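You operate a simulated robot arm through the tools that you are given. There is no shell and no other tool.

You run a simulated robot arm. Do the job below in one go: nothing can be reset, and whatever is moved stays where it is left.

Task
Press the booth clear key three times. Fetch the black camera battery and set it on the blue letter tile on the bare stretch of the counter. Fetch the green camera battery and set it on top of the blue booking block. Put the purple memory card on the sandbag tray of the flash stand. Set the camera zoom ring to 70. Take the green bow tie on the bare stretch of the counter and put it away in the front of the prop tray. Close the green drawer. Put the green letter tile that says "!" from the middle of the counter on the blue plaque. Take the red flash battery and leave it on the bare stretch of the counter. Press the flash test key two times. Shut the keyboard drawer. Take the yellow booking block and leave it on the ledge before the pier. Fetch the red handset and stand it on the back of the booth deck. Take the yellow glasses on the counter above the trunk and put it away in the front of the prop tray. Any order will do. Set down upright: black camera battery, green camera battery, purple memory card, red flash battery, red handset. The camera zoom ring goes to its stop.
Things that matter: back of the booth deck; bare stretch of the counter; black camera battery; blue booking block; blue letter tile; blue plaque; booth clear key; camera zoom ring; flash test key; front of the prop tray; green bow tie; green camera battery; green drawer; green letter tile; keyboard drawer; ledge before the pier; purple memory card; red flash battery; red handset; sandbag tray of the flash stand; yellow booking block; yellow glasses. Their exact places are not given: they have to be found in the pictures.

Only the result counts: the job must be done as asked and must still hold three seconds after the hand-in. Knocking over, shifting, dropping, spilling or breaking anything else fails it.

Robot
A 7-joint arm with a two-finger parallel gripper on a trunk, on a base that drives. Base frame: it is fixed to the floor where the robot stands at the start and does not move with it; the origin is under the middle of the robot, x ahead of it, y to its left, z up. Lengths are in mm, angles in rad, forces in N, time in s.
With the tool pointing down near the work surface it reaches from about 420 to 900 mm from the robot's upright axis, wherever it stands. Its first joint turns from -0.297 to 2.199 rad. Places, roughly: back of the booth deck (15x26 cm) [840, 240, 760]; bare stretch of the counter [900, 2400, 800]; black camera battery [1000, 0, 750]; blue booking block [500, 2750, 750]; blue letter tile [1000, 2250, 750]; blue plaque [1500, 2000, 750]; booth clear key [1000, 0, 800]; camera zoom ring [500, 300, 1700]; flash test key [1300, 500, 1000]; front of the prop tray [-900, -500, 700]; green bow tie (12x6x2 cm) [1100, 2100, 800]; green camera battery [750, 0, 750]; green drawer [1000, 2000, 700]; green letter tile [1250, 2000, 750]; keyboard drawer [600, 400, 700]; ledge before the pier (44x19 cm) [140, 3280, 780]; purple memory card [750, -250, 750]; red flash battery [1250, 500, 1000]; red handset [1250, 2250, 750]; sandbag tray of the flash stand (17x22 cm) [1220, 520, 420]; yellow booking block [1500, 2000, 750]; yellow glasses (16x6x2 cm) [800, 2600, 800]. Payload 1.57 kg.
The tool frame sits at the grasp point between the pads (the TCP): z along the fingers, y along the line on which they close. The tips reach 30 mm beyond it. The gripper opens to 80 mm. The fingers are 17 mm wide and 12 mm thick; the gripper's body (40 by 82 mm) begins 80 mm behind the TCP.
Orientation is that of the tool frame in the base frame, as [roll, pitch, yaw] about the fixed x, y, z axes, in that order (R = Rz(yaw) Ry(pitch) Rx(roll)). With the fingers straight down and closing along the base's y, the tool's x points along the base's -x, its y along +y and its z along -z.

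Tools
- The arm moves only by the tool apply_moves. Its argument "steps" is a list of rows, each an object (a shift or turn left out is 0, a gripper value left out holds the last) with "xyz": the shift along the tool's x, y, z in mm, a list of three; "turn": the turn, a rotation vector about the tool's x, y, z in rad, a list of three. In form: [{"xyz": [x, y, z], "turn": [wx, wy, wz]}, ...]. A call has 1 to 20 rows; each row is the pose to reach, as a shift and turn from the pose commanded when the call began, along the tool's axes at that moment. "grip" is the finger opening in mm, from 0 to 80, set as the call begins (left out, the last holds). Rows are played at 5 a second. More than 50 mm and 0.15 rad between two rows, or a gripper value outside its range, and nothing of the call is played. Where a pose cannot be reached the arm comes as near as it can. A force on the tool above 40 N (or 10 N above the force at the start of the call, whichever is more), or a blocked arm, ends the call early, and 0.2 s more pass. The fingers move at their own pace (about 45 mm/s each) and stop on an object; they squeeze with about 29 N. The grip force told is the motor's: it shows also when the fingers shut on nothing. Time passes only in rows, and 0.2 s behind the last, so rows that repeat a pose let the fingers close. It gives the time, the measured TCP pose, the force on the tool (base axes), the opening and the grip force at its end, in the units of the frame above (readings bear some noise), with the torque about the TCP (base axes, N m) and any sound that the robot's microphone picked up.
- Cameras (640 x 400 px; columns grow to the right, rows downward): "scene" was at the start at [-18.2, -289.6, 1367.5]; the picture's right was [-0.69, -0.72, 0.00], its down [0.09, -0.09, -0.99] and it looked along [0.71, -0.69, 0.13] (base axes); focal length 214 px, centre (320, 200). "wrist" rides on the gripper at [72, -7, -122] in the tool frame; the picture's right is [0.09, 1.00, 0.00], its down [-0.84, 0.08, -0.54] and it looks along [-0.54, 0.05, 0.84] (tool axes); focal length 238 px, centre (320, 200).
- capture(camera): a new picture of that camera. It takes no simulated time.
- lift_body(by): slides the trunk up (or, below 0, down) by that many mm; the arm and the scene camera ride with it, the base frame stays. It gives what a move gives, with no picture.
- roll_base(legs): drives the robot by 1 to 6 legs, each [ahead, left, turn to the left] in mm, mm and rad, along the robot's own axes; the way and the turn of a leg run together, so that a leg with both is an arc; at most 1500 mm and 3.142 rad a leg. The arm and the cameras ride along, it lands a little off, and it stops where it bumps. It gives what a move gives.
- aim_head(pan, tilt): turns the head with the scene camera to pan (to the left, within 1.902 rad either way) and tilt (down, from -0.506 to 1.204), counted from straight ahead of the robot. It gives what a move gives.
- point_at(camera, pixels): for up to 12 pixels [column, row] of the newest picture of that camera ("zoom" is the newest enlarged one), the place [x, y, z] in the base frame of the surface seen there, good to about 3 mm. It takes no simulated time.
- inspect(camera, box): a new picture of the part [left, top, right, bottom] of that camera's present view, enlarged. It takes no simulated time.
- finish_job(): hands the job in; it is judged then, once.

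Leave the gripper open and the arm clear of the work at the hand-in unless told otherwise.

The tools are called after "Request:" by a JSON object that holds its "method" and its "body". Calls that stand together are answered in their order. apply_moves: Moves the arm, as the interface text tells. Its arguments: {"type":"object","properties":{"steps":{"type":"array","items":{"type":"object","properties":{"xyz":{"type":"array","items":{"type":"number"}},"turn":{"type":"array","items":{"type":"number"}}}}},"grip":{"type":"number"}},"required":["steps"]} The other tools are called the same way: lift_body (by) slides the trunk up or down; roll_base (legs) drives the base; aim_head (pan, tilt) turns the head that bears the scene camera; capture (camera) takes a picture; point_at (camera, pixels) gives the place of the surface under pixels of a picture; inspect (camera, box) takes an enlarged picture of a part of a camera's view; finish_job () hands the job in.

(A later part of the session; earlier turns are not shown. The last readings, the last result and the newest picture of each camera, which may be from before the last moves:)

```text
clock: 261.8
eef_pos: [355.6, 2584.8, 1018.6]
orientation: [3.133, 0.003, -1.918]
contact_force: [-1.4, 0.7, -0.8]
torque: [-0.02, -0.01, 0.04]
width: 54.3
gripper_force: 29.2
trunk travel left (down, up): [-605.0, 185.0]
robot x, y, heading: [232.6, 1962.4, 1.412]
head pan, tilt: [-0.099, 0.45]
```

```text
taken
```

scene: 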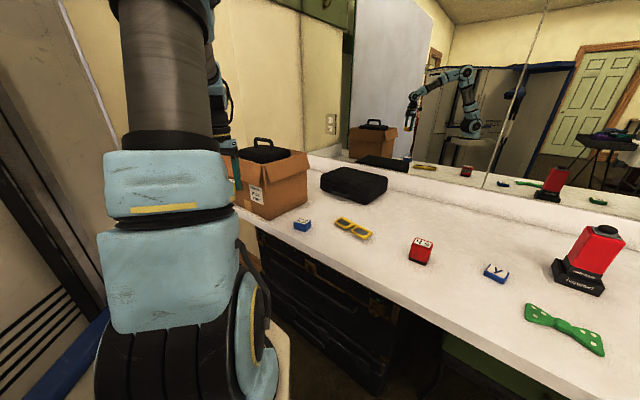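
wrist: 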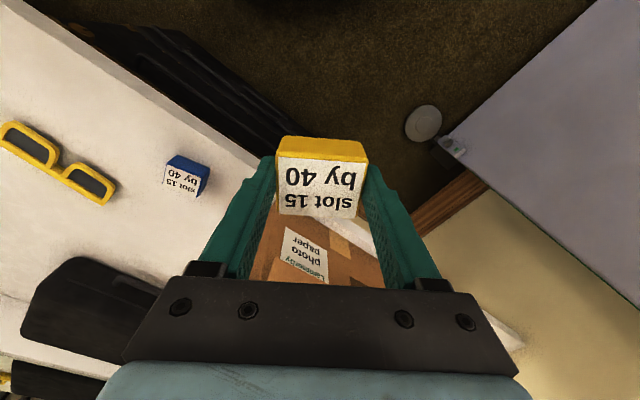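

Request:
{"method": "point_at", "body": {"camera": "wrist", "pixels": [[508, 335], [375, 230], [300, 265], [424, 122], [450, 150], [520, 180], [600, 60], [455, 205], [390, 245], [520, 260], [330, 225], [360, 275]]}}

Request:
{"method": "aim_head", "body": {"pan": 0.25, "tilt": 0.3}}

Request:
{"method": "capture", "body": {"camera": "scene"}}

```text
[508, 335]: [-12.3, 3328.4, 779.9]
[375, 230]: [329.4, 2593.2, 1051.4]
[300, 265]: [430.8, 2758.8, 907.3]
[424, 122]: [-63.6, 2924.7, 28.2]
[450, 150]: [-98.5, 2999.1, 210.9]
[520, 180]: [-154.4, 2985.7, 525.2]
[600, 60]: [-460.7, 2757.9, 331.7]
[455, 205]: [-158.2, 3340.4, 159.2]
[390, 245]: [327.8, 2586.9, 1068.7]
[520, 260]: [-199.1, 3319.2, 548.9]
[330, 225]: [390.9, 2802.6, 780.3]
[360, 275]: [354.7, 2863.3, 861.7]
```

```text
clock: 262.6
eef_pos: [356.2, 2584.1, 1017.2]
orientation: [3.134, 0.001, -1.914]
contact_force: [0.0, -0.5, -1.3]
torque: [0.01, 0.02, 0.01]
width: 53.9
gripper_force: 28.7
trunk travel left (down, up): [-605.0, 185.0]
robot x, y, heading: [230.7, 1960.1, 1.412]
head pan, tilt: [0.25, 0.3]
```

```text
taken
```

scene: 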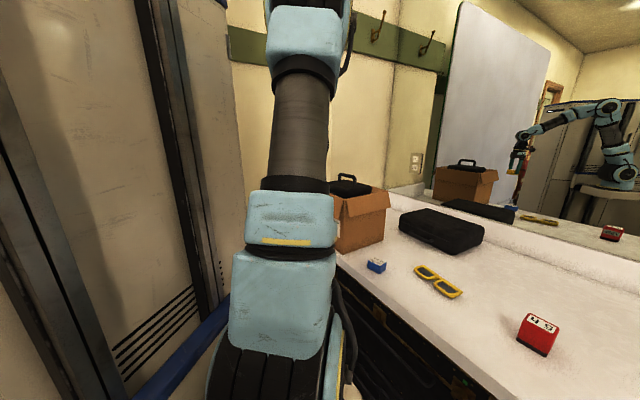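

I measure the box, the wall and the surroundings of the ledge.

Request:
{"method": "inspect", "body": {"camera": "scene", "box": [320, 140, 500, 300]}}

Request:
{"method": "point_at", "body": {"camera": "zoom", "pixels": [[60, 200], [60, 270], [170, 250], [172, 150], [120, 200], [60, 130], [110, 110], [70, 90], [30, 180], [240, 300], [200, 220], [180, 330]]}}

```text
2.50 times, centred on (410, 220) of scene
```

zoom: 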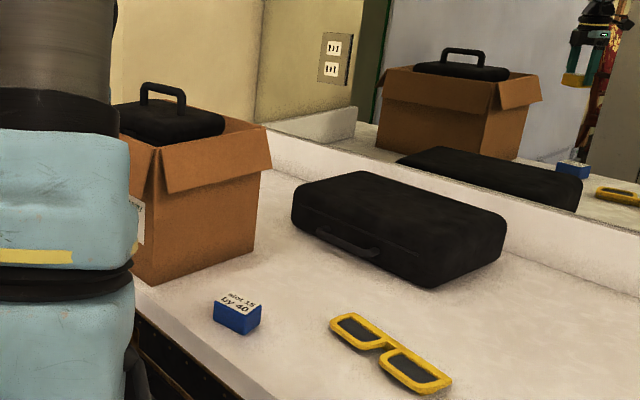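

```text
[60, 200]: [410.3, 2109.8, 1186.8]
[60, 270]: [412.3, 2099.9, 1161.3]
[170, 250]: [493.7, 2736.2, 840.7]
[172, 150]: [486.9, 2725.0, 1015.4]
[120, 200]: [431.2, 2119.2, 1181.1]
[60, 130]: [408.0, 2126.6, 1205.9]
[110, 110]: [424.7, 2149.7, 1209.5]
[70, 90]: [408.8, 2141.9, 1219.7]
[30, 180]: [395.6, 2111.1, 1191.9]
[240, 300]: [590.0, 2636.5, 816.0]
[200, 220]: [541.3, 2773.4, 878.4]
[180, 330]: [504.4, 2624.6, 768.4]
```

The box's right face is at v≈1883 with top flaps near z≈1015–1080. I pull the arm in and up before driving past it.

Request:
{"method": "apply_moves", "body": {"steps": [{"xyz": [40, 0, -25]}, {"xyz": [80, 0, -50]}, {"xyz": [115, 0, -75]}, {"xyz": [115, 0, -110]}]}}

Request:
{"method": "roll_base", "body": {"legs": [[0, 0, -0.41]]}}

Request:
{"method": "roll_base", "body": {"legs": [[40, 300, 0]]}}

Request:
{"method": "capture", "body": {"camera": "wrist"}}

Request:
{"method": "aim_head", "body": {"pan": 0.15, "tilt": 0.4}}

Request:
{"method": "capture", "body": {"camera": "scene"}}

```text
clock: 263.6
eef_pos: [314.9, 2473.5, 1129.8]
orientation: [3.132, 0.0, -1.917]
contact_force: [-0.4, 0.6, -0.4]
torque: [-0.02, 0.01, -0.02]
width: 54.3
gripper_force: 28.7
trunk travel left (down, up): [-605.0, 185.0]
robot x, y, heading: [230.5, 1956.9, 1.412]
head pan, tilt: [0.25, 0.3]
```

```text
clock: 265.2
eef_pos: [515.9, 2397.1, 1130.4]
orientation: [3.133, 0.003, -2.33]
contact_force: [0.3, 0.6, 0.3]
torque: [0.0, -0.01, 0.01]
width: 54.3
gripper_force: 29.2
trunk travel left (down, up): [-605.0, 185.0]
robot x, y, heading: [234.8, 1956.7, 0.998]
head pan, tilt: [0.25, 0.3]
```

```text
clock: 267.3
eef_pos: [281.6, 2591.9, 1130.1]
orientation: [3.132, 0.001, -2.323]
contact_force: [0.1, 0.4, -0.9]
torque: [0.01, -0.02, 0.01]
width: 54.1
gripper_force: 29.2
trunk travel left (down, up): [-605.0, 185.0]
robot x, y, heading: [2.9, 2149.9, 1.006]
head pan, tilt: [0.25, 0.3]
```

```text
taken
```

wrist: 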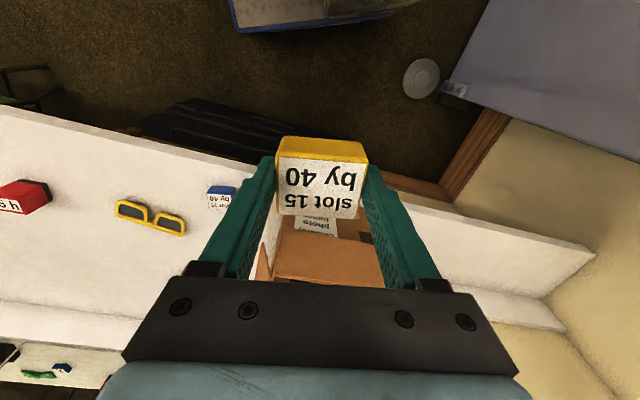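

```text
clock: 267.9
eef_pos: [282.7, 2594.5, 1129.9]
orientation: [3.133, 0.001, -2.324]
contact_force: [0.5, 0.3, -0.9]
torque: [0.01, -0.01, 0.02]
width: 53.9
gripper_force: 28.6
trunk travel left (down, up): [-605.0, 185.0]
robot x, y, heading: [-0.4, 2151.6, 1.006]
head pan, tilt: [0.15, 0.4]
```

```text
taken
```

scene: 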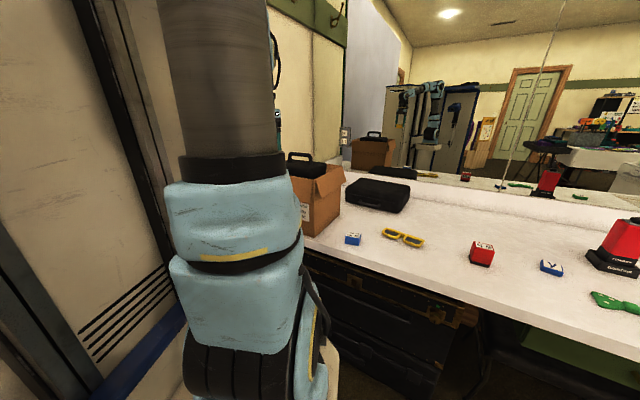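

The ledge is visible right of the box in the wrist view. Measure it.

Request:
{"method": "point_at", "body": {"camera": "wrist", "pixels": [[420, 210], [450, 230], [500, 250], [550, 260], [585, 250], [450, 270], [520, 290], [300, 265], [350, 265], [385, 215], [480, 300], [420, 85]]}}

Request:
{"method": "inspect", "body": {"camera": "wrist", "box": [240, 140, 620, 360]}}

```text
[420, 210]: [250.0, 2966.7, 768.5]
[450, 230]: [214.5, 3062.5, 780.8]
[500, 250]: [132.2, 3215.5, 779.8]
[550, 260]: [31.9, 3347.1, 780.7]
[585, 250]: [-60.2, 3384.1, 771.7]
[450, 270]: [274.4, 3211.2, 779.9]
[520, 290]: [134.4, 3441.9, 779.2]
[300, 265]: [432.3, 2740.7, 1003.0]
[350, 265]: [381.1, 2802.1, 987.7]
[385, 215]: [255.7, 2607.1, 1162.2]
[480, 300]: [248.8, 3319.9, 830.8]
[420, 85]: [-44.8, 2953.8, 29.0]
```

```text
1.68 times, centred on (430, 250) of wrist
```

zoom: 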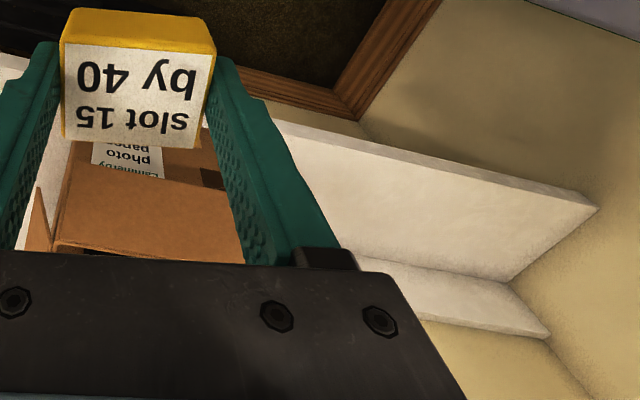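

Ledge surface z≈780, u 1992–2195, v ≈2215–2735. A round foot (at u≈1732,v≈2375) and the grey panel limit my base. I turn slightly left and move to a pose from where the ledge is ~850 mm ahead.

Request:
{"method": "roll_base", "body": {"legs": [[0, 0, 0.19], [165, 79, 0]]}}

Request:
{"method": "capture", "body": {"camera": "wrist"}}

Request:
{"method": "capture", "body": {"camera": "scene"}}

```text
clock: 270.2
eef_pos: [181.7, 2820.5, 1130.3]
orientation: [3.133, 0.001, -2.132]
contact_force: [0.7, 0.8, 0.1]
torque: [0.0, 0.03, -0.03]
width: 53.9
gripper_force: 29.4
trunk travel left (down, up): [-605.0, 185.0]
robot x, y, heading: [-10.7, 2336.6, 1.195]
head pan, tilt: [0.15, 0.4]
```

```text
taken
```

wrist: 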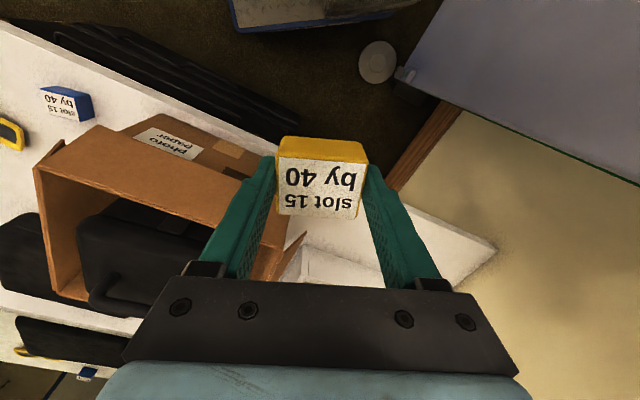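

```text
taken
```

scene: 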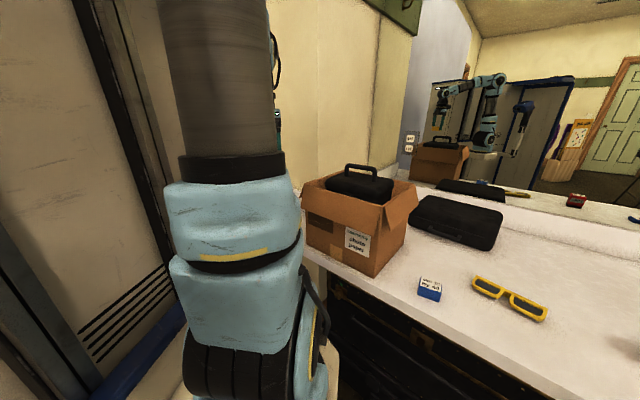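

Request:
{"method": "point_at", "body": {"camera": "wrist", "pixels": [[240, 165], [300, 238], [270, 245], [320, 270], [340, 240], [430, 250], [480, 245], [440, 220], [200, 140], [260, 265], [375, 60], [350, 232]]}}

```text
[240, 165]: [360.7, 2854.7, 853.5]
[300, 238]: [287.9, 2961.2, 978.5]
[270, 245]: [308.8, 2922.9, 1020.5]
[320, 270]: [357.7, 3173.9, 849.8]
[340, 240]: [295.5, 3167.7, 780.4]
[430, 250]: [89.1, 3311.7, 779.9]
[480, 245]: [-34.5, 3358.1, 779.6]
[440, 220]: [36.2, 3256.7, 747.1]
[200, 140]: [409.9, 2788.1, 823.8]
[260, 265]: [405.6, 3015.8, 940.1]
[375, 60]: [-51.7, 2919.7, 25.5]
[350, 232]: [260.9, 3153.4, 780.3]
```

Box's left flap ends at v≈2190. I extend to (204,3166) over the ledge, then descend.

Request:
{"method": "apply_moves", "body": {"steps": [{"xyz": [-40, 22, 0]}, {"xyz": [-80, 44, 0]}, {"xyz": [-120, 65, 0]}, {"xyz": [-160, 87, 0]}, {"xyz": [-200, 108, 0]}, {"xyz": [-240, 130, 0]}, {"xyz": [-280, 152, 0]}, {"xyz": [-304, 165, 0]}, {"xyz": [-304, 165, 45]}, {"xyz": [-304, 165, 90]}, {"xyz": [-304, 165, 135]}, {"xyz": [-304, 165, 180]}]}}

Request:
{"method": "capture", "body": {"camera": "wrist"}}

```text
clock: 272.8
eef_pos: [200.1, 3166.4, 953.1]
orientation: [3.132, 0.003, -2.136]
contact_force: [-0.3, 0.1, -0.4]
torque: [-0.02, -0.02, 0.03]
width: 54.3
gripper_force: 28.8
out of reach, approached as far as the arm can: row 7, 8, 9, 10
trunk travel left (down, up): [-605.0, 185.0]
robot x, y, heading: [-9.7, 2331.6, 1.192]
head pan, tilt: [0.15, 0.4]
```

```text
taken
```

wrist: 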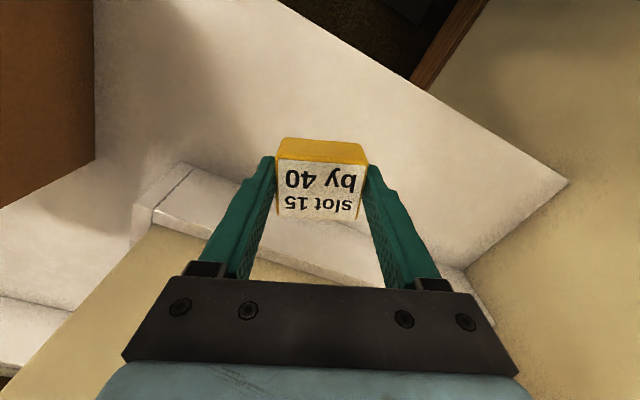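

Request:
{"method": "point_at", "body": {"camera": "wrist", "pixels": [[188, 165], [135, 225], [290, 10], [565, 184], [460, 262], [230, 150], [400, 200], [400, 110], [215, 200], [100, 150]]}}

```text
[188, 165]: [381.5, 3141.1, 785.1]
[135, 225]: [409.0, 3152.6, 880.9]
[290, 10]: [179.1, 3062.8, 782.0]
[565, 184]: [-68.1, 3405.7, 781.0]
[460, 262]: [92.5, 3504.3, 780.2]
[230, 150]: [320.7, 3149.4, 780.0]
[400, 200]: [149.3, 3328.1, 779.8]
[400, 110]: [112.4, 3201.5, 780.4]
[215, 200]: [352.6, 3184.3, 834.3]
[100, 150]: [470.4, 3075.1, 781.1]
```

The ledge spans v 2273–2735; the block is above (u 2072, v 2402), well inside. Lower it.

Request:
{"method": "apply_moves", "body": {"steps": [{"xyz": [0, 0, 40]}, {"xyz": [0, 0, 80]}, {"xyz": [0, 0, 115]}, {"xyz": [0, 0, 127]}, {"xyz": [0, 0, 130]}]}}

Request:
{"method": "apply_moves", "body": {"steps": [{"xyz": [0, 0, 1.5]}, {"xyz": [0, 0, 3]}, {"xyz": [0, 0, 4.5]}, {"xyz": [0, 0, 6]}]}}

```text
clock: 274.0
eef_pos: [201.7, 3164.2, 821.9]
orientation: [3.132, 0.001, -2.133]
contact_force: [0.5, 0.0, -0.6]
torque: [0.01, -0.02, -0.02]
width: 54.1
gripper_force: 28.9
trunk travel left (down, up): [-605.0, 185.0]
robot x, y, heading: [-12.5, 2336.0, 1.195]
head pan, tilt: [0.15, 0.4]
```

```text
clock: 275.0
eef_pos: [201.1, 3166.4, 817.5]
orientation: [3.131, 0.004, -2.133]
contact_force: [2.2, -1.0, 7.7]
torque: [-0.22, -0.18, 0.0]
width: 54.3
gripper_force: 28.9
trunk travel left (down, up): [-605.0, 185.0]
robot x, y, heading: [-11.6, 2333.7, 1.197]
head pan, tilt: [0.15, 0.4]
```

Contact. Release, rise and withdraw.

Request:
{"method": "apply_moves", "body": {"steps": [{"xyz": [0, 0, 0]}, {"xyz": [0, 0, 0]}, {"xyz": [0, 0, 0]}], "grip": 74}}

Request:
{"method": "apply_moves", "body": {"steps": [{"xyz": [0, 0, -20]}, {"xyz": [0, 0, -60]}, {"xyz": [0, 0, -105]}, {"xyz": [10, 0, -150]}, {"xyz": [30, 0, -190]}, {"xyz": [60, 0, -220]}]}}

Request:
{"method": "capture", "body": {"camera": "wrist"}}

```text
clock: 275.8
eef_pos: [201.6, 3164.9, 816.5]
orientation: [3.133, 0.002, -2.133]
contact_force: [1.2, -0.2, 0.3]
torque: [-0.01, 0.0, -0.01]
width: 74.1
gripper_force: 0.1
trunk travel left (down, up): [-605.0, 185.0]
robot x, y, heading: [-9.9, 2334.6, 1.195]
head pan, tilt: [0.15, 0.4]
```

```text
clock: 277.2
eef_pos: [171.3, 3117.5, 1035.3]
orientation: [3.134, 0.0, -2.132]
contact_force: [0.1, 0.1, -0.2]
torque: [-0.04, -0.01, 0.02]
width: 74.0
gripper_force: 0.1
trunk travel left (down, up): [-605.0, 185.0]
robot x, y, heading: [-13.0, 2335.0, 1.188]
head pan, tilt: [0.15, 0.4]
```

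```text
taken
```

wrist: 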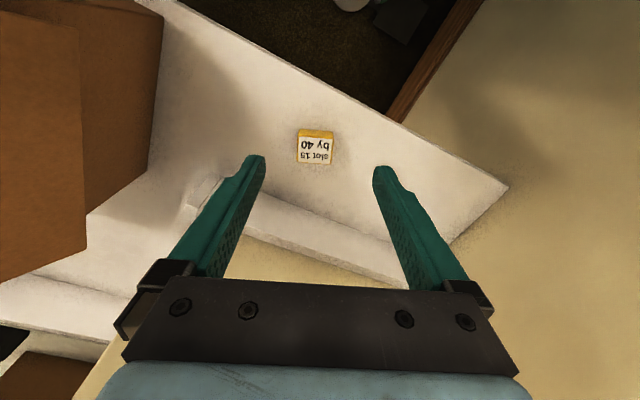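

The yellow block sits on the ledge. I pull the arm back and realign the tool, then drive to the handset.

Request:
{"method": "apply_moves", "body": {"steps": [{"xyz": [40, -20, -20], "turn": [0, 0, -0.05]}, {"xyz": [80, -42, -40], "turn": [0, 0, -0.1]}, {"xyz": [120, -64, -60], "turn": [0, 0, -0.15]}, {"xyz": [160, -86, -70], "turn": [0, 0, -0.2]}, {"xyz": [200, -108, -70], "turn": [0, 0, -0.2]}, {"xyz": [240, -130, -70], "turn": [0, 0, -0.2]}]}}

Request:
{"method": "roll_base", "body": {"legs": [[-165, -79, 0], [0, 0, -0.547]]}}

Request:
{"method": "roll_base", "body": {"legs": [[0, -760, 0]]}}

Request:
{"method": "capture", "body": {"camera": "wrist"}}

```text
clock: 278.6
eef_pos: [150.6, 2840.5, 1103.9]
orientation: [3.133, 0.003, -1.933]
contact_force: [0.0, 0.6, -0.3]
torque: [-0.04, -0.02, 0.01]
width: 73.9
gripper_force: 0.0
trunk travel left (down, up): [-605.0, 185.0]
robot x, y, heading: [-12.8, 2335.1, 1.19]
head pan, tilt: [0.15, 0.4]
```

```text
clock: 281.6
eef_pos: [405.4, 2498.4, 1102.5]
orientation: [3.133, 0.005, -2.483]
contact_force: [-0.2, 0.3, 0.2]
torque: [0.0, 0.03, 0.04]
width: 74.1
gripper_force: 0.1
trunk travel left (down, up): [-605.0, 185.0]
robot x, y, heading: [2.1, 2148.4, 0.644]
head pan, tilt: [0.15, 0.4]
```

```text
clock: 285.8
eef_pos: [869.9, 1876.4, 1103.7]
orientation: [3.134, 0.006, -2.486]
contact_force: [-0.7, 0.9, -0.3]
torque: [0.01, -0.02, -0.05]
width: 74.1
gripper_force: 0.1
trunk travel left (down, up): [-605.0, 185.0]
robot x, y, heading: [468.0, 1531.3, 0.64]
head pan, tilt: [0.15, 0.4]
```

```text
taken
```

wrist: 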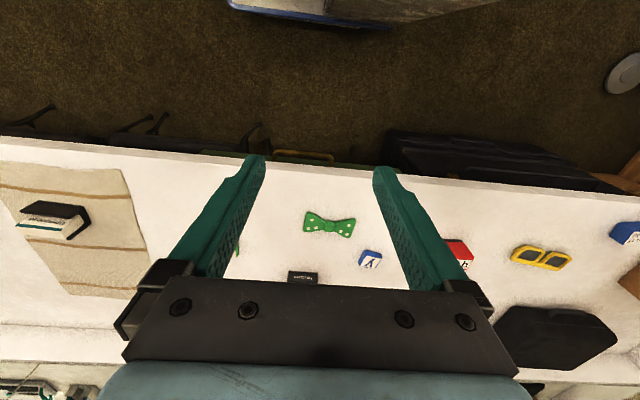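

Drive 210 mm ahead toward the handset and view it.

Request:
{"method": "roll_base", "body": {"legs": [[210, 0, 0]]}}

Request:
{"method": "capture", "body": {"camera": "wrist"}}

Request:
{"method": "aim_head", "body": {"pan": 0.2, "tilt": 0.5}}

Request:
{"method": "inspect", "body": {"camera": "wrist", "box": [240, 100, 480, 290]}}

```text
clock: 287.5
eef_pos: [1041.8, 2004.6, 1105.4]
orientation: [3.134, 0.003, -2.489]
contact_force: [0.0, 0.1, -0.3]
torque: [0.04, -0.02, -0.02]
width: 74.1
gripper_force: 0.2
trunk travel left (down, up): [-605.0, 185.0]
robot x, y, heading: [639.4, 1659.3, 0.637]
head pan, tilt: [0.15, 0.4]
```

```text
taken
```

wrist: 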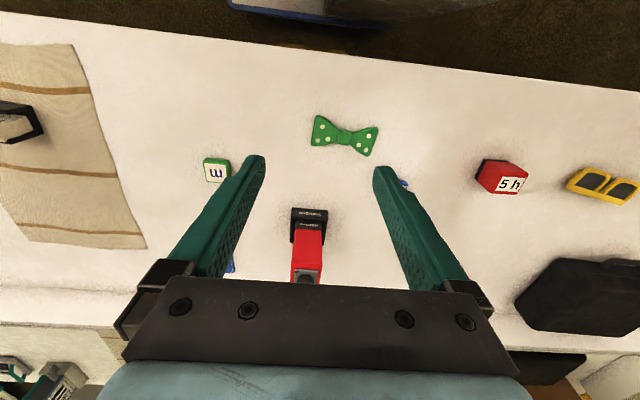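

```text
clock: 288.1
eef_pos: [1041.8, 2004.7, 1102.8]
orientation: [3.134, 0.003, -2.488]
contact_force: [-0.2, -1.0, 0.2]
torque: [-0.01, -0.01, -0.03]
width: 73.8
gripper_force: 0.1
trunk travel left (down, up): [-605.0, 185.0]
robot x, y, heading: [635.3, 1658.4, 0.637]
head pan, tilt: [0.201, 0.499]
```

```text
2.11 times, centred on (360, 195) of wrist
```

zoom: 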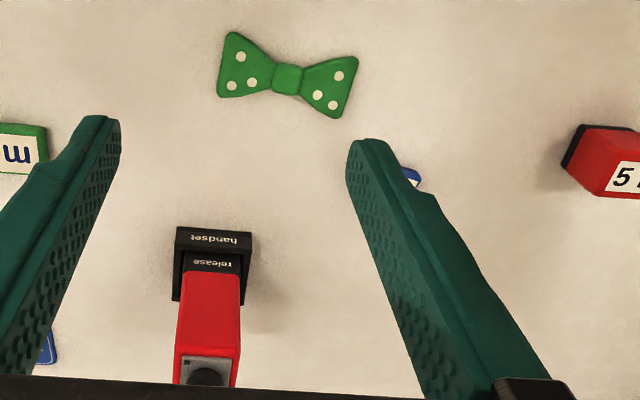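

Request:
{"method": "point_at", "body": {"camera": "zoom", "pixels": [[205, 372], [190, 360], [225, 362], [182, 290], [238, 295], [210, 320], [213, 262], [213, 238], [185, 232], [245, 240], [180, 380], [235, 382]]}}

```text
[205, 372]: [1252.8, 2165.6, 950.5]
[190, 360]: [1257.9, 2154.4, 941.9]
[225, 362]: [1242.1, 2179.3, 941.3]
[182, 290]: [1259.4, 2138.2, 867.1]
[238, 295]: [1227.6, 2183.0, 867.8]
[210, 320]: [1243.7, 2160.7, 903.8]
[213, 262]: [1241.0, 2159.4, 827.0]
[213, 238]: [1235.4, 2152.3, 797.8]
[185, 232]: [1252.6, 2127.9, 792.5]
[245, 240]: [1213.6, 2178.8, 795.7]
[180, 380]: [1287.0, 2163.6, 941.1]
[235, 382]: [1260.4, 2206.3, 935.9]
```

The handset: red body 55 mm wide, centre about (1259,2175), top z≈941. I go above it with the gripper open 80.

Request:
{"method": "apply_moves", "body": {"steps": [{"xyz": [-45, 1, 0]}, {"xyz": [-90, 1, 0]}, {"xyz": [-135, 2, 0]}, {"xyz": [-180, 2, 0]}, {"xyz": [-225, 3, 0]}, {"xyz": [-262, 3, 0]}, {"xyz": [-276, 3, 40]}, {"xyz": [-276, 3, 80]}], "grip": 80}}

Request:
{"method": "capture", "body": {"camera": "wrist"}}

Request:
{"method": "capture", "body": {"camera": "scene"}}

```text
clock: 289.9
eef_pos: [1258.0, 2176.5, 1025.7]
orientation: [3.133, 0.005, -2.487]
contact_force: [-0.2, -0.1, 0.6]
torque: [0.0, -0.02, -0.05]
width: 80.0
gripper_force: 0.0
trunk travel left (down, up): [-605.0, 185.0]
robot x, y, heading: [640.2, 1657.0, 0.642]
head pan, tilt: [0.201, 0.499]
```

```text
taken
```

wrist: 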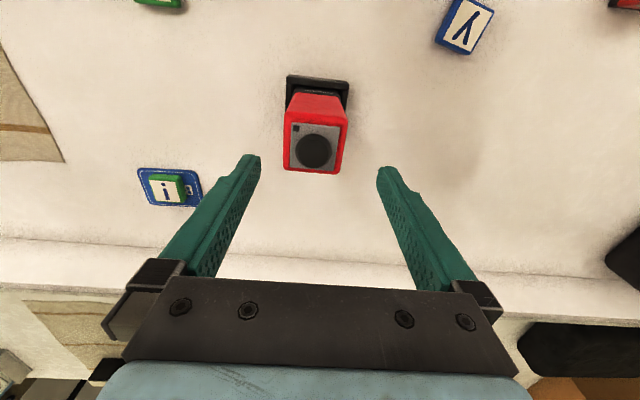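

```text
taken
```

scene: 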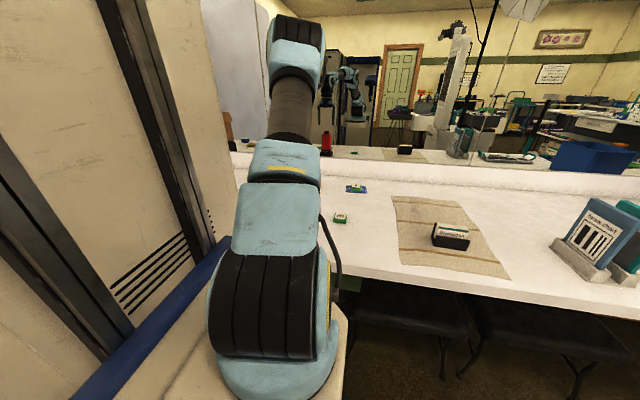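

Request:
{"method": "point_at", "body": {"camera": "wrist", "pixels": [[288, 115], [345, 122], [286, 166], [337, 171], [314, 150], [316, 128], [318, 82], [290, 80], [345, 86]]}}

```text
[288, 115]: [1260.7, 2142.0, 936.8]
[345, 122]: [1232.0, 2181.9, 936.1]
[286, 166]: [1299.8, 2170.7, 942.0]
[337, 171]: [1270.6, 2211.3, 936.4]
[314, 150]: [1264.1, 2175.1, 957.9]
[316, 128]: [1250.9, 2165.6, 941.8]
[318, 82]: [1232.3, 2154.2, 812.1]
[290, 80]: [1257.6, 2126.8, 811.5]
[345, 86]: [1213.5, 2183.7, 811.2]
```

Top centre (1266,2176); button reaches z≈958. Adjust and descend to TCP z≈889, then grip.

Request:
{"method": "apply_moves", "body": {"steps": [{"xyz": [-6, -4.5, 20]}, {"xyz": [-6, -4.5, 60]}, {"xyz": [-6, -4.5, 100]}, {"xyz": [-6, -4.5, 125]}, {"xyz": [-6, -4.5, 136]}]}}

Request:
{"method": "apply_moves", "body": {"steps": [{"xyz": [0, 0, 0]}, {"xyz": [0, 0, 0]}, {"xyz": [0, 0, 0]}], "grip": 35}}

Request:
{"method": "capture", "body": {"camera": "wrist"}}

```text
clock: 291.1
eef_pos: [1267.5, 2173.7, 888.8]
orientation: [3.133, 0.003, -2.489]
contact_force: [0.2, -0.2, 0.4]
torque: [0.0, 0.01, -0.01]
width: 79.7
gripper_force: 0.1
trunk travel left (down, up): [-605.0, 185.0]
robot x, y, heading: [637.6, 1660.5, 0.637]
head pan, tilt: [0.201, 0.499]
```

```text
clock: 291.9
eef_pos: [1268.2, 2175.1, 890.4]
orientation: [3.132, 0.004, -2.488]
contact_force: [-0.5, 0.3, -0.3]
torque: [0.0, 0.02, -0.01]
width: 56.8
gripper_force: 27.3
trunk travel left (down, up): [-605.0, 185.0]
robot x, y, heading: [635.6, 1660.1, 0.639]
head pan, tilt: [0.201, 0.499]
```

```text
taken
```

wrist: 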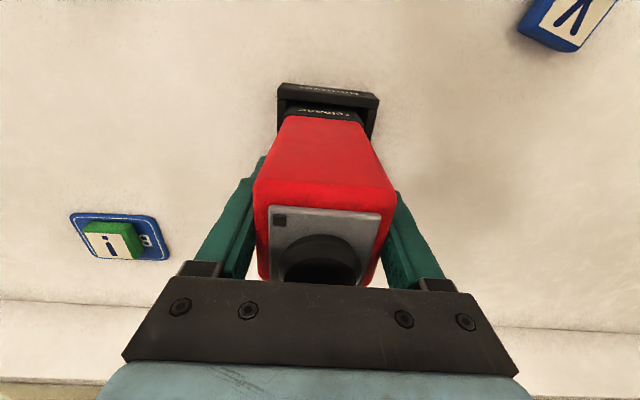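

Gripped (56.8 mm). Lift straight up.

Request:
{"method": "apply_moves", "body": {"steps": [{"xyz": [0, 0, -12]}, {"xyz": [0, 0, -25]}, {"xyz": [0, 0, -40]}, {"xyz": [0, 0, -60]}]}}

Request:
{"method": "capture", "body": {"camera": "wrist"}}

```text
clock: 292.9
eef_pos: [1267.3, 2177.9, 947.4]
orientation: [3.132, 0.002, -2.488]
contact_force: [-0.1, 0.9, -3.9]
torque: [0.01, 0.04, 0.0]
width: 56.9
gripper_force: 28.9
trunk travel left (down, up): [-605.0, 185.0]
robot x, y, heading: [635.1, 1658.2, 0.639]
head pan, tilt: [0.201, 0.499]
```

```text
taken
```

wrist: 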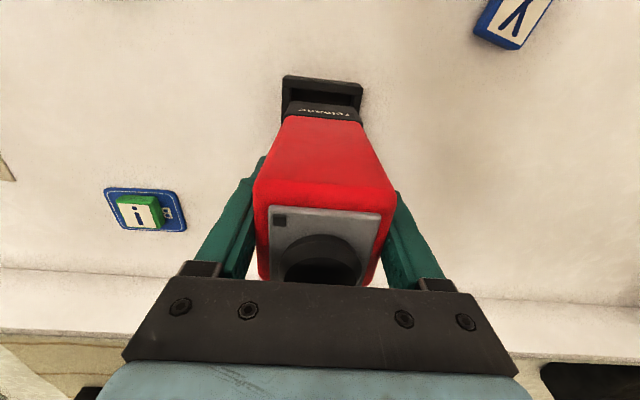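

The handset comes out cleanly. Raise and retract.

Request:
{"method": "apply_moves", "body": {"steps": [{"xyz": [0, 0, -40]}, {"xyz": [0, 0, -85]}, {"xyz": [0, 0, -125]}, {"xyz": [45, 0, -130]}, {"xyz": [90, 0, -135]}, {"xyz": [135, 0, -140]}, {"xyz": [180, 0, -145]}, {"xyz": [225, 0, -150]}, {"xyz": [270, 0, -150]}]}}

Request:
{"method": "inspect", "body": {"camera": "wrist", "box": [220, 60, 440, 300]}}

Request:
{"method": "point_at", "body": {"camera": "zoom", "pixels": [[300, 45], [300, 30], [300, 60], [310, 90], [300, 130], [300, 200]]}}

```text
clock: 294.9
eef_pos: [1053.1, 2011.4, 1096.7]
orientation: [3.133, 0.004, -2.488]
contact_force: [0.7, 0.0, -3.7]
torque: [-0.03, 0.03, -0.01]
width: 56.9
gripper_force: 28.9
trunk travel left (down, up): [-605.0, 185.0]
robot x, y, heading: [633.8, 1655.2, 0.642]
head pan, tilt: [0.201, 0.499]
```

```text
1.67 times, centred on (330, 180) of wrist
```

zoom: 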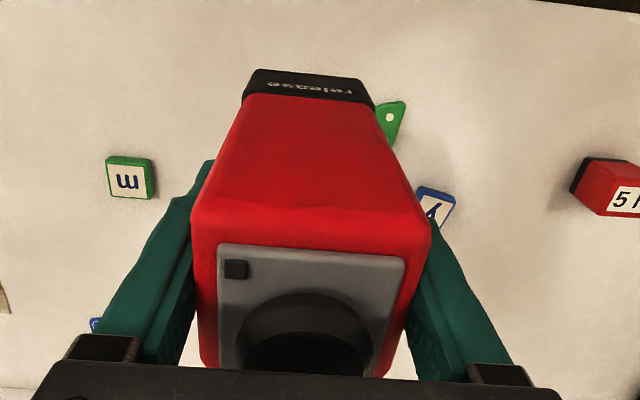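

```text
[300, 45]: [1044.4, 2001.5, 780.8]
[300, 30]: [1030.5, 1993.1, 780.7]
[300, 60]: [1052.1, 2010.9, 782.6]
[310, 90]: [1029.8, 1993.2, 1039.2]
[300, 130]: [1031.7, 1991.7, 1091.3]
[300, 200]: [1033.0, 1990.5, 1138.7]
```

Handset held. I retract a bit more and drive back to the booth by the known route.

Request:
{"method": "apply_moves", "body": {"steps": [{"xyz": [40, 0, 0]}, {"xyz": [65, -20, 0]}]}}

Request:
{"method": "roll_base", "body": {"legs": [[-400, 0, 0], [0, -316, 0], [-500, 0, 0]]}}

Request:
{"method": "capture", "body": {"camera": "wrist"}}

```text
clock: 295.5
eef_pos: [1016.7, 1955.7, 1097.3]
orientation: [3.135, 0.002, -2.487]
contact_force: [-0.6, -0.3, -3.2]
torque: [-0.02, 0.0, 0.03]
width: 56.9
gripper_force: 29.1
trunk travel left (down, up): [-605.0, 185.0]
robot x, y, heading: [636.6, 1657.4, 0.64]
head pan, tilt: [0.201, 0.499]
```

```text
clock: 302.3
eef_pos: [487.3, 1155.1, 1096.5]
orientation: [3.133, 0.004, -2.5]
contact_force: [0.0, -1.0, -2.4]
torque: [-0.01, -0.04, -0.03]
width: 57.0
gripper_force: 29.0
trunk travel left (down, up): [-605.0, 185.0]
robot x, y, heading: [107.1, 864.1, 0.625]
head pan, tilt: [0.201, 0.499]
```

```text
taken
```

wrist: 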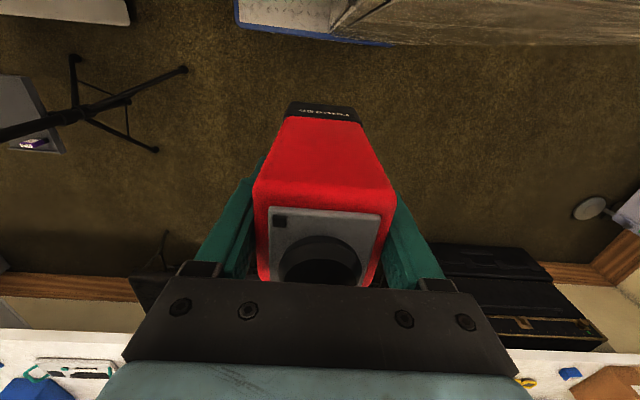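

I glance at the card on the tray from here.

Request:
{"method": "inspect", "body": {"camera": "wrist", "box": [0, 60, 200, 180]}}

Request:
{"method": "aim_head", "body": {"pan": -0.7, "tilt": 0.5}}

Request:
{"method": "capture", "body": {"camera": "scene"}}

```text
3.20 times, centred on (100, 120) of wrist
```

zoom: 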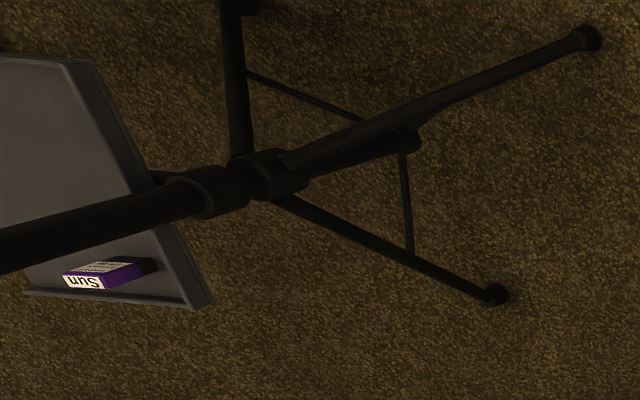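

```text
clock: 303.5
eef_pos: [487.8, 1155.1, 1096.9]
orientation: [3.132, 0.003, -2.499]
contact_force: [0.4, -0.3, -2.5]
torque: [0.01, -0.04, 0.01]
width: 56.9
gripper_force: 28.7
trunk travel left (down, up): [-605.0, 185.0]
robot x, y, heading: [107.0, 863.7, 0.628]
head pan, tilt: [-0.7, 0.499]
```

```text
taken
```

scene: 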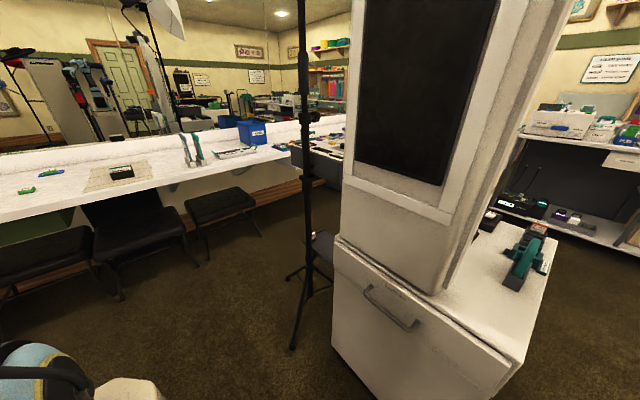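

The card still stands upright. Continue: straighten, back 560, then strafe right along the console.

Request:
{"method": "roll_base", "body": {"legs": [[0, 0, 0.021], [-560, 0, 0], [0, -500, 0]]}}

Request:
{"method": "capture", "body": {"camera": "wrist"}}

```text
clock: 309.7
eef_pos: [344.9, 426.2, 1097.1]
orientation: [3.132, 0.005, -2.473]
contact_force: [1.1, 0.7, -2.5]
torque: [0.02, 0.02, 0.04]
width: 56.7
gripper_force: 28.8
trunk travel left (down, up): [-605.0, 185.0]
robot x, y, heading: [-27.3, 125.4, 0.654]
head pan, tilt: [-0.7, 0.499]
```

```text
taken
```

wrist: 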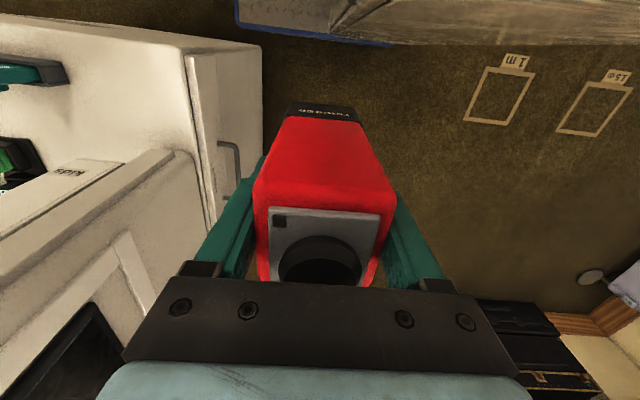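

Strafe right 456 mm more to stand in front of the deck's back part.

Request:
{"method": "roll_base", "body": {"legs": [[0, -456, -0.005]]}}

Request:
{"method": "capture", "body": {"camera": "wrist"}}

Request:
{"method": "aim_head", "body": {"pan": 0.2, "tilt": 0.5}}

Request:
{"method": "capture", "body": {"camera": "scene"}}

```text
clock: 312.4
eef_pos: [616.9, 65.4, 1097.4]
orientation: [3.132, 0.002, -2.49]
contact_force: [0.1, 0.2, -2.5]
torque: [-0.03, 0.0, 0.01]
width: 57.0
gripper_force: 28.9
trunk travel left (down, up): [-605.0, 185.0]
robot x, y, heading: [238.7, -230.4, 0.637]
head pan, tilt: [-0.7, 0.499]
```

```text
taken
```

wrist: 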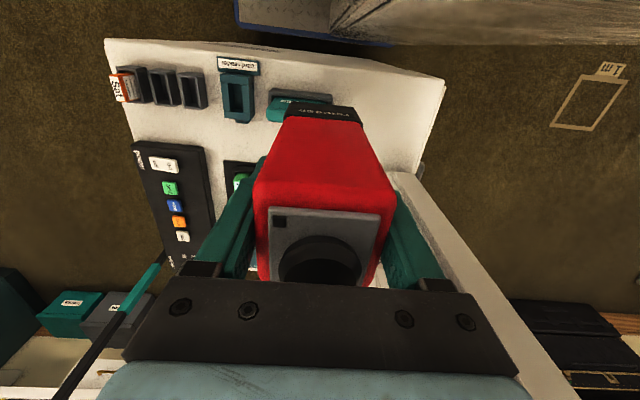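

```text
clock: 313.6
eef_pos: [616.6, 66.9, 1096.1]
orientation: [3.132, 0.005, -2.488]
contact_force: [-0.3, 0.1, -3.6]
torque: [-0.03, 0.0, 0.03]
width: 56.9
gripper_force: 28.5
trunk travel left (down, up): [-605.0, 185.0]
robot x, y, heading: [238.0, -228.1, 0.639]
head pan, tilt: [0.201, 0.499]
```

```text
taken
```

scene: 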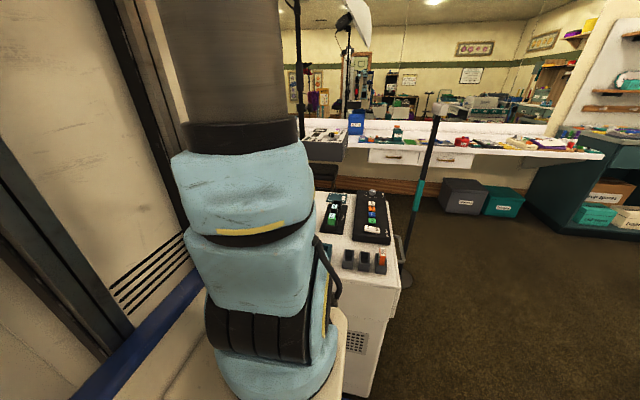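

I'm in front. Extend to (842,239) over the deck's back at this height.

Request:
{"method": "apply_moves", "body": {"steps": [{"xyz": [-45, 0, 0]}, {"xyz": [-90, 0, 0]}, {"xyz": [-135, 0, 0]}, {"xyz": [-180, 0, 0]}, {"xyz": [-225, 0, 0]}, {"xyz": [-265, 0, 0]}, {"xyz": [-284, 0, 0]}]}}

Request:
{"method": "capture", "body": {"camera": "wrist"}}

Request:
{"method": "capture", "body": {"camera": "scene"}}

```text
clock: 315.1
eef_pos: [842.2, 239.6, 1095.9]
orientation: [3.134, 0.002, -2.49]
contact_force: [0.3, -0.1, -2.4]
torque: [0.01, 0.0, 0.0]
width: 56.7
gripper_force: 29.1
trunk travel left (down, up): [-605.0, 185.0]
robot x, y, heading: [238.6, -229.0, 0.635]
head pan, tilt: [0.201, 0.499]
```

```text
taken
```

wrist: 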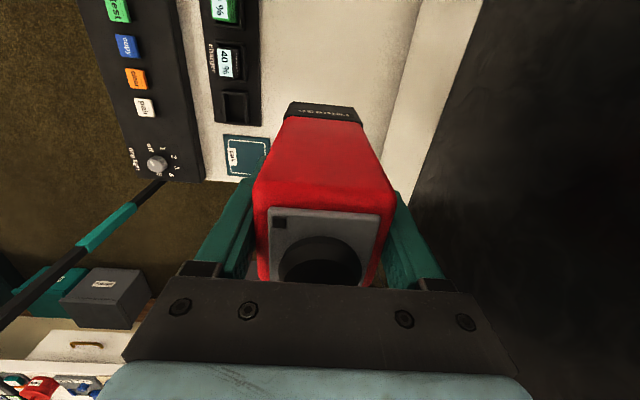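

```text
taken
```

scene: 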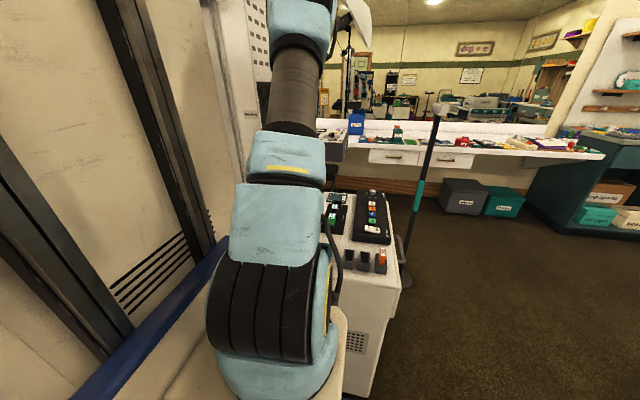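

Positioned between charger and mast. Descend toward the deck (surface z≈761).

Request:
{"method": "apply_moves", "body": {"steps": [{"xyz": [0, 0, 45]}, {"xyz": [0, 0, 90]}, {"xyz": [0, 0, 135]}, {"xyz": [0, 0, 180]}, {"xyz": [0, 0, 215]}]}}

Request:
{"method": "capture", "body": {"camera": "wrist"}}

```text
clock: 316.4
eef_pos: [842.9, 241.3, 884.6]
orientation: [3.132, 0.002, -2.49]
contact_force: [-0.5, -0.3, -3.1]
torque: [0.01, -0.01, 0.03]
width: 56.9
gripper_force: 28.8
trunk travel left (down, up): [-605.0, 185.0]
robot x, y, heading: [234.2, -228.6, 0.641]
head pan, tilt: [0.201, 0.499]
```

```text
taken
```

wrist: 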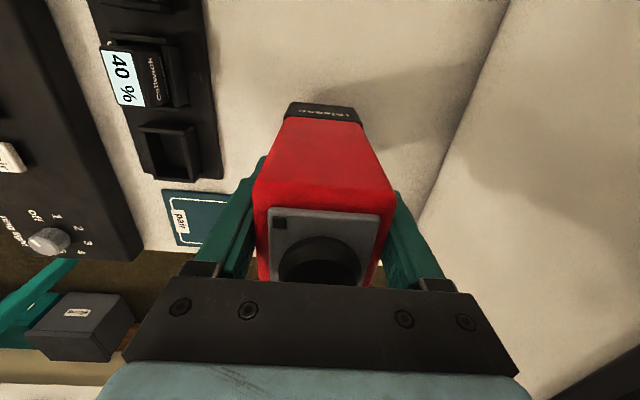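

Request:
{"method": "apply_moves", "body": {"steps": [{"xyz": [0, 0, 8]}, {"xyz": [0, 0, 14]}, {"xyz": [0, 0, 18]}, {"xyz": [0, 0, 21]}]}}

Request:
{"method": "apply_moves", "body": {"steps": [{"xyz": [0, 0, 2]}, {"xyz": [0, 0, 4]}, {"xyz": [0, 0, 6]}]}}

```text
clock: 317.4
eef_pos: [840.7, 240.2, 861.4]
orientation: [3.133, 0.005, -2.489]
contact_force: [0.0, 0.2, -2.3]
torque: [0.02, -0.01, 0.0]
width: 57.1
gripper_force: 29.6
trunk travel left (down, up): [-605.0, 185.0]
robot x, y, heading: [235.2, -229.2, 0.634]
head pan, tilt: [0.201, 0.499]
```

```text
clock: 318.1
eef_pos: [841.2, 240.5, 857.6]
orientation: [3.133, 0.009, -2.492]
contact_force: [-1.0, 0.4, 21.9]
torque: [-0.46, -0.54, -0.29]
width: 57.0
gripper_force: 28.9
trunk travel left (down, up): [-605.0, 185.0]
robot x, y, heading: [241.0, -233.9, 0.635]
head pan, tilt: [0.201, 0.499]
```

Contact (≈22 N) at TCP z≈858. Relieve and open.

Request:
{"method": "apply_moves", "body": {"steps": [{"xyz": [0, 0, -2]}, {"xyz": [0, 0, -2]}]}}

Request:
{"method": "apply_moves", "body": {"steps": [{"xyz": [0, 0, 0]}, {"xyz": [0, 0, 0]}, {"xyz": [0, 0, 0]}], "grip": 80}}

Request:
{"method": "apply_moves", "body": {"steps": [{"xyz": [0, 0, -30]}, {"xyz": [0, 0, -75]}, {"xyz": [0, 0, -120]}, {"xyz": [0, 0, -165]}, {"xyz": [10, 0, -210]}, {"xyz": [40, 0, -240]}]}}

Request:
{"method": "capture", "body": {"camera": "wrist"}}

```text
clock: 318.8
eef_pos: [841.4, 241.0, 858.0]
orientation: [3.133, 0.001, -2.489]
contact_force: [1.6, 5.2, 11.5]
torque: [0.42, -0.72, 0.2]
width: 57.0
gripper_force: 29.1
trunk travel left (down, up): [-605.0, 185.0]
robot x, y, heading: [235.1, -228.7, 0.634]
head pan, tilt: [0.201, 0.499]
```

```text
clock: 319.6
eef_pos: [843.4, 239.4, 856.6]
orientation: [3.132, 0.001, -2.489]
contact_force: [-0.2, 0.9, -0.4]
torque: [-0.01, 0.01, -0.02]
width: 79.8
gripper_force: 0.0
trunk travel left (down, up): [-605.0, 185.0]
robot x, y, heading: [237.3, -229.9, 0.636]
head pan, tilt: [0.201, 0.499]
```

```text
clock: 320.9
eef_pos: [808.1, 213.2, 1096.4]
orientation: [3.132, 0.001, -2.489]
contact_force: [-0.4, 0.7, -0.5]
torque: [0.0, 0.01, 0.0]
width: 80.2
gripper_force: 0.1
trunk travel left (down, up): [-605.0, 185.0]
robot x, y, heading: [238.8, -230.4, 0.637]
head pan, tilt: [0.201, 0.499]
```

```text
taken
```

wrist: 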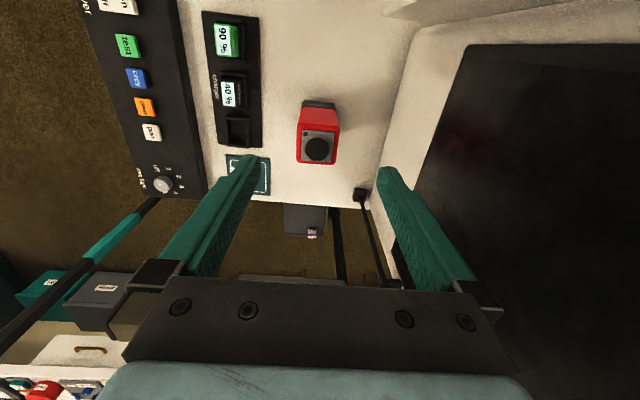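

The handset stands on the deck's back. Now the black battery (40 %) in the charger: strafe right 130 mm and look.

Request:
{"method": "apply_moves", "body": {"steps": [{"xyz": [40, 0, 0]}, {"xyz": [80, 0, 0]}, {"xyz": [110, 0, 0]}]}}

Request:
{"method": "roll_base", "body": {"legs": [[0, -130, 0.01]]}}

Request:
{"method": "capture", "body": {"camera": "wrist"}}

Request:
{"method": "inspect", "body": {"camera": "wrist", "box": [240, 80, 420, 240]}}

```text
clock: 321.8
eef_pos: [722.4, 143.8, 1095.3]
orientation: [3.134, 0.004, -2.489]
contact_force: [0.8, 0.6, -0.5]
torque: [-0.01, 0.03, -0.01]
width: 79.9
gripper_force: 0.0
trunk travel left (down, up): [-605.0, 185.0]
robot x, y, heading: [235.1, -229.0, 0.634]
head pan, tilt: [0.201, 0.499]
```

```text
clock: 323.0
eef_pos: [797.5, 42.7, 1094.2]
orientation: [3.133, 0.002, -2.482]
contact_force: [1.0, -1.0, -0.9]
torque: [-0.01, -0.02, 0.01]
width: 79.9
gripper_force: 0.1
trunk travel left (down, up): [-605.0, 185.0]
robot x, y, heading: [314.9, -334.2, 0.642]
head pan, tilt: [0.201, 0.499]
```

```text
taken
```

wrist: 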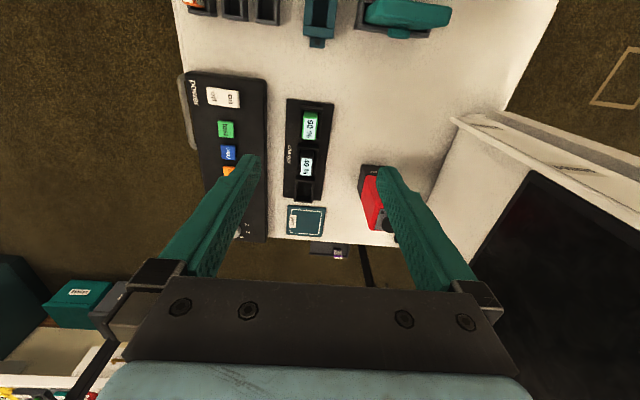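

```text
2.50 times, centred on (330, 160) of wrist
```

zoom: 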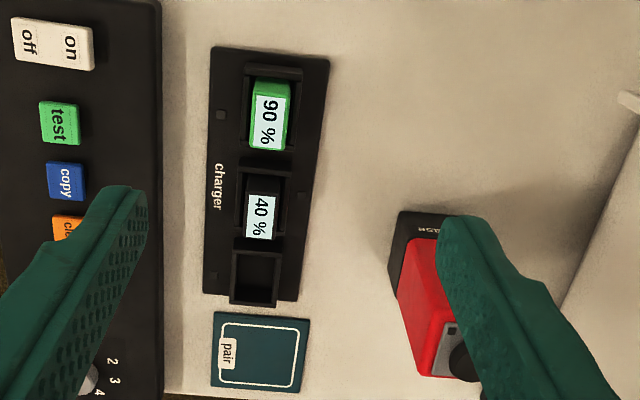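

Request:
{"method": "apply_moves", "body": {"steps": [{"xyz": [-20, -5, 40]}, {"xyz": [-40, -10, 80]}, {"xyz": [-40, -10, 125]}], "grip": 50}}

Request:
{"method": "inspect", "body": {"camera": "wrist", "box": [250, 60, 410, 220]}}

Request:
{"method": "point_at", "body": {"camera": "zoom", "pixels": [[280, 230], [320, 230], [280, 280], [320, 290], [300, 255], [300, 210], [290, 100], [320, 90], [250, 250], [350, 255], [300, 340], [300, 180]]}}

```text
clock: 323.8
eef_pos: [832.5, 58.2, 972.7]
orientation: [3.132, 0.004, -2.482]
contact_force: [-0.2, -0.5, 0.8]
torque: [0.02, -0.03, -0.02]
width: 50.0
gripper_force: 0.0
trunk travel left (down, up): [-605.0, 185.0]
robot x, y, heading: [317.4, -336.4, 0.647]
head pan, tilt: [0.201, 0.499]
```

```text
2.50 times, centred on (330, 140) of wrist
```

zoom: 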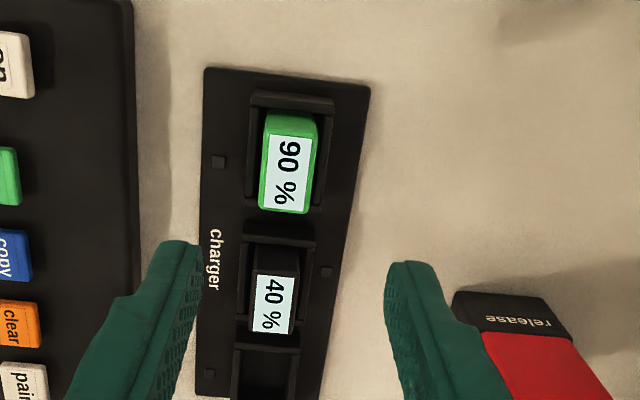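

```text
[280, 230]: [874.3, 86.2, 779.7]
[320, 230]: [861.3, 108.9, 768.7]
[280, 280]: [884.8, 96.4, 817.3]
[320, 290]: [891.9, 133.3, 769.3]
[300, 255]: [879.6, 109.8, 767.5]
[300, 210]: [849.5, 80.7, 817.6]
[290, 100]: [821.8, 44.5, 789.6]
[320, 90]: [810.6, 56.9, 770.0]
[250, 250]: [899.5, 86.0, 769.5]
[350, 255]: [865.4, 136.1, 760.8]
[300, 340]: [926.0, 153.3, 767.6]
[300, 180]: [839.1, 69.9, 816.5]
```

Request:
{"method": "point_at", "body": {"camera": "zoom", "pixels": [[276, 305], [264, 290], [294, 292], [258, 325], [288, 328], [275, 280], [245, 290], [310, 290], [250, 240], [300, 245], [262, 262], [292, 265]]}}

```text
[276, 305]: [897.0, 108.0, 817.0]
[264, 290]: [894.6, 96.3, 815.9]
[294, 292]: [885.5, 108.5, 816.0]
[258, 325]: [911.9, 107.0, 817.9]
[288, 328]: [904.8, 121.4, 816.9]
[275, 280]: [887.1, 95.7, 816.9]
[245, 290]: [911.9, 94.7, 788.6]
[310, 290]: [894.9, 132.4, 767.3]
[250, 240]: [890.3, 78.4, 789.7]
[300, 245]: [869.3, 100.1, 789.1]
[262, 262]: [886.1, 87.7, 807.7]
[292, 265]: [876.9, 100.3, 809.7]
```

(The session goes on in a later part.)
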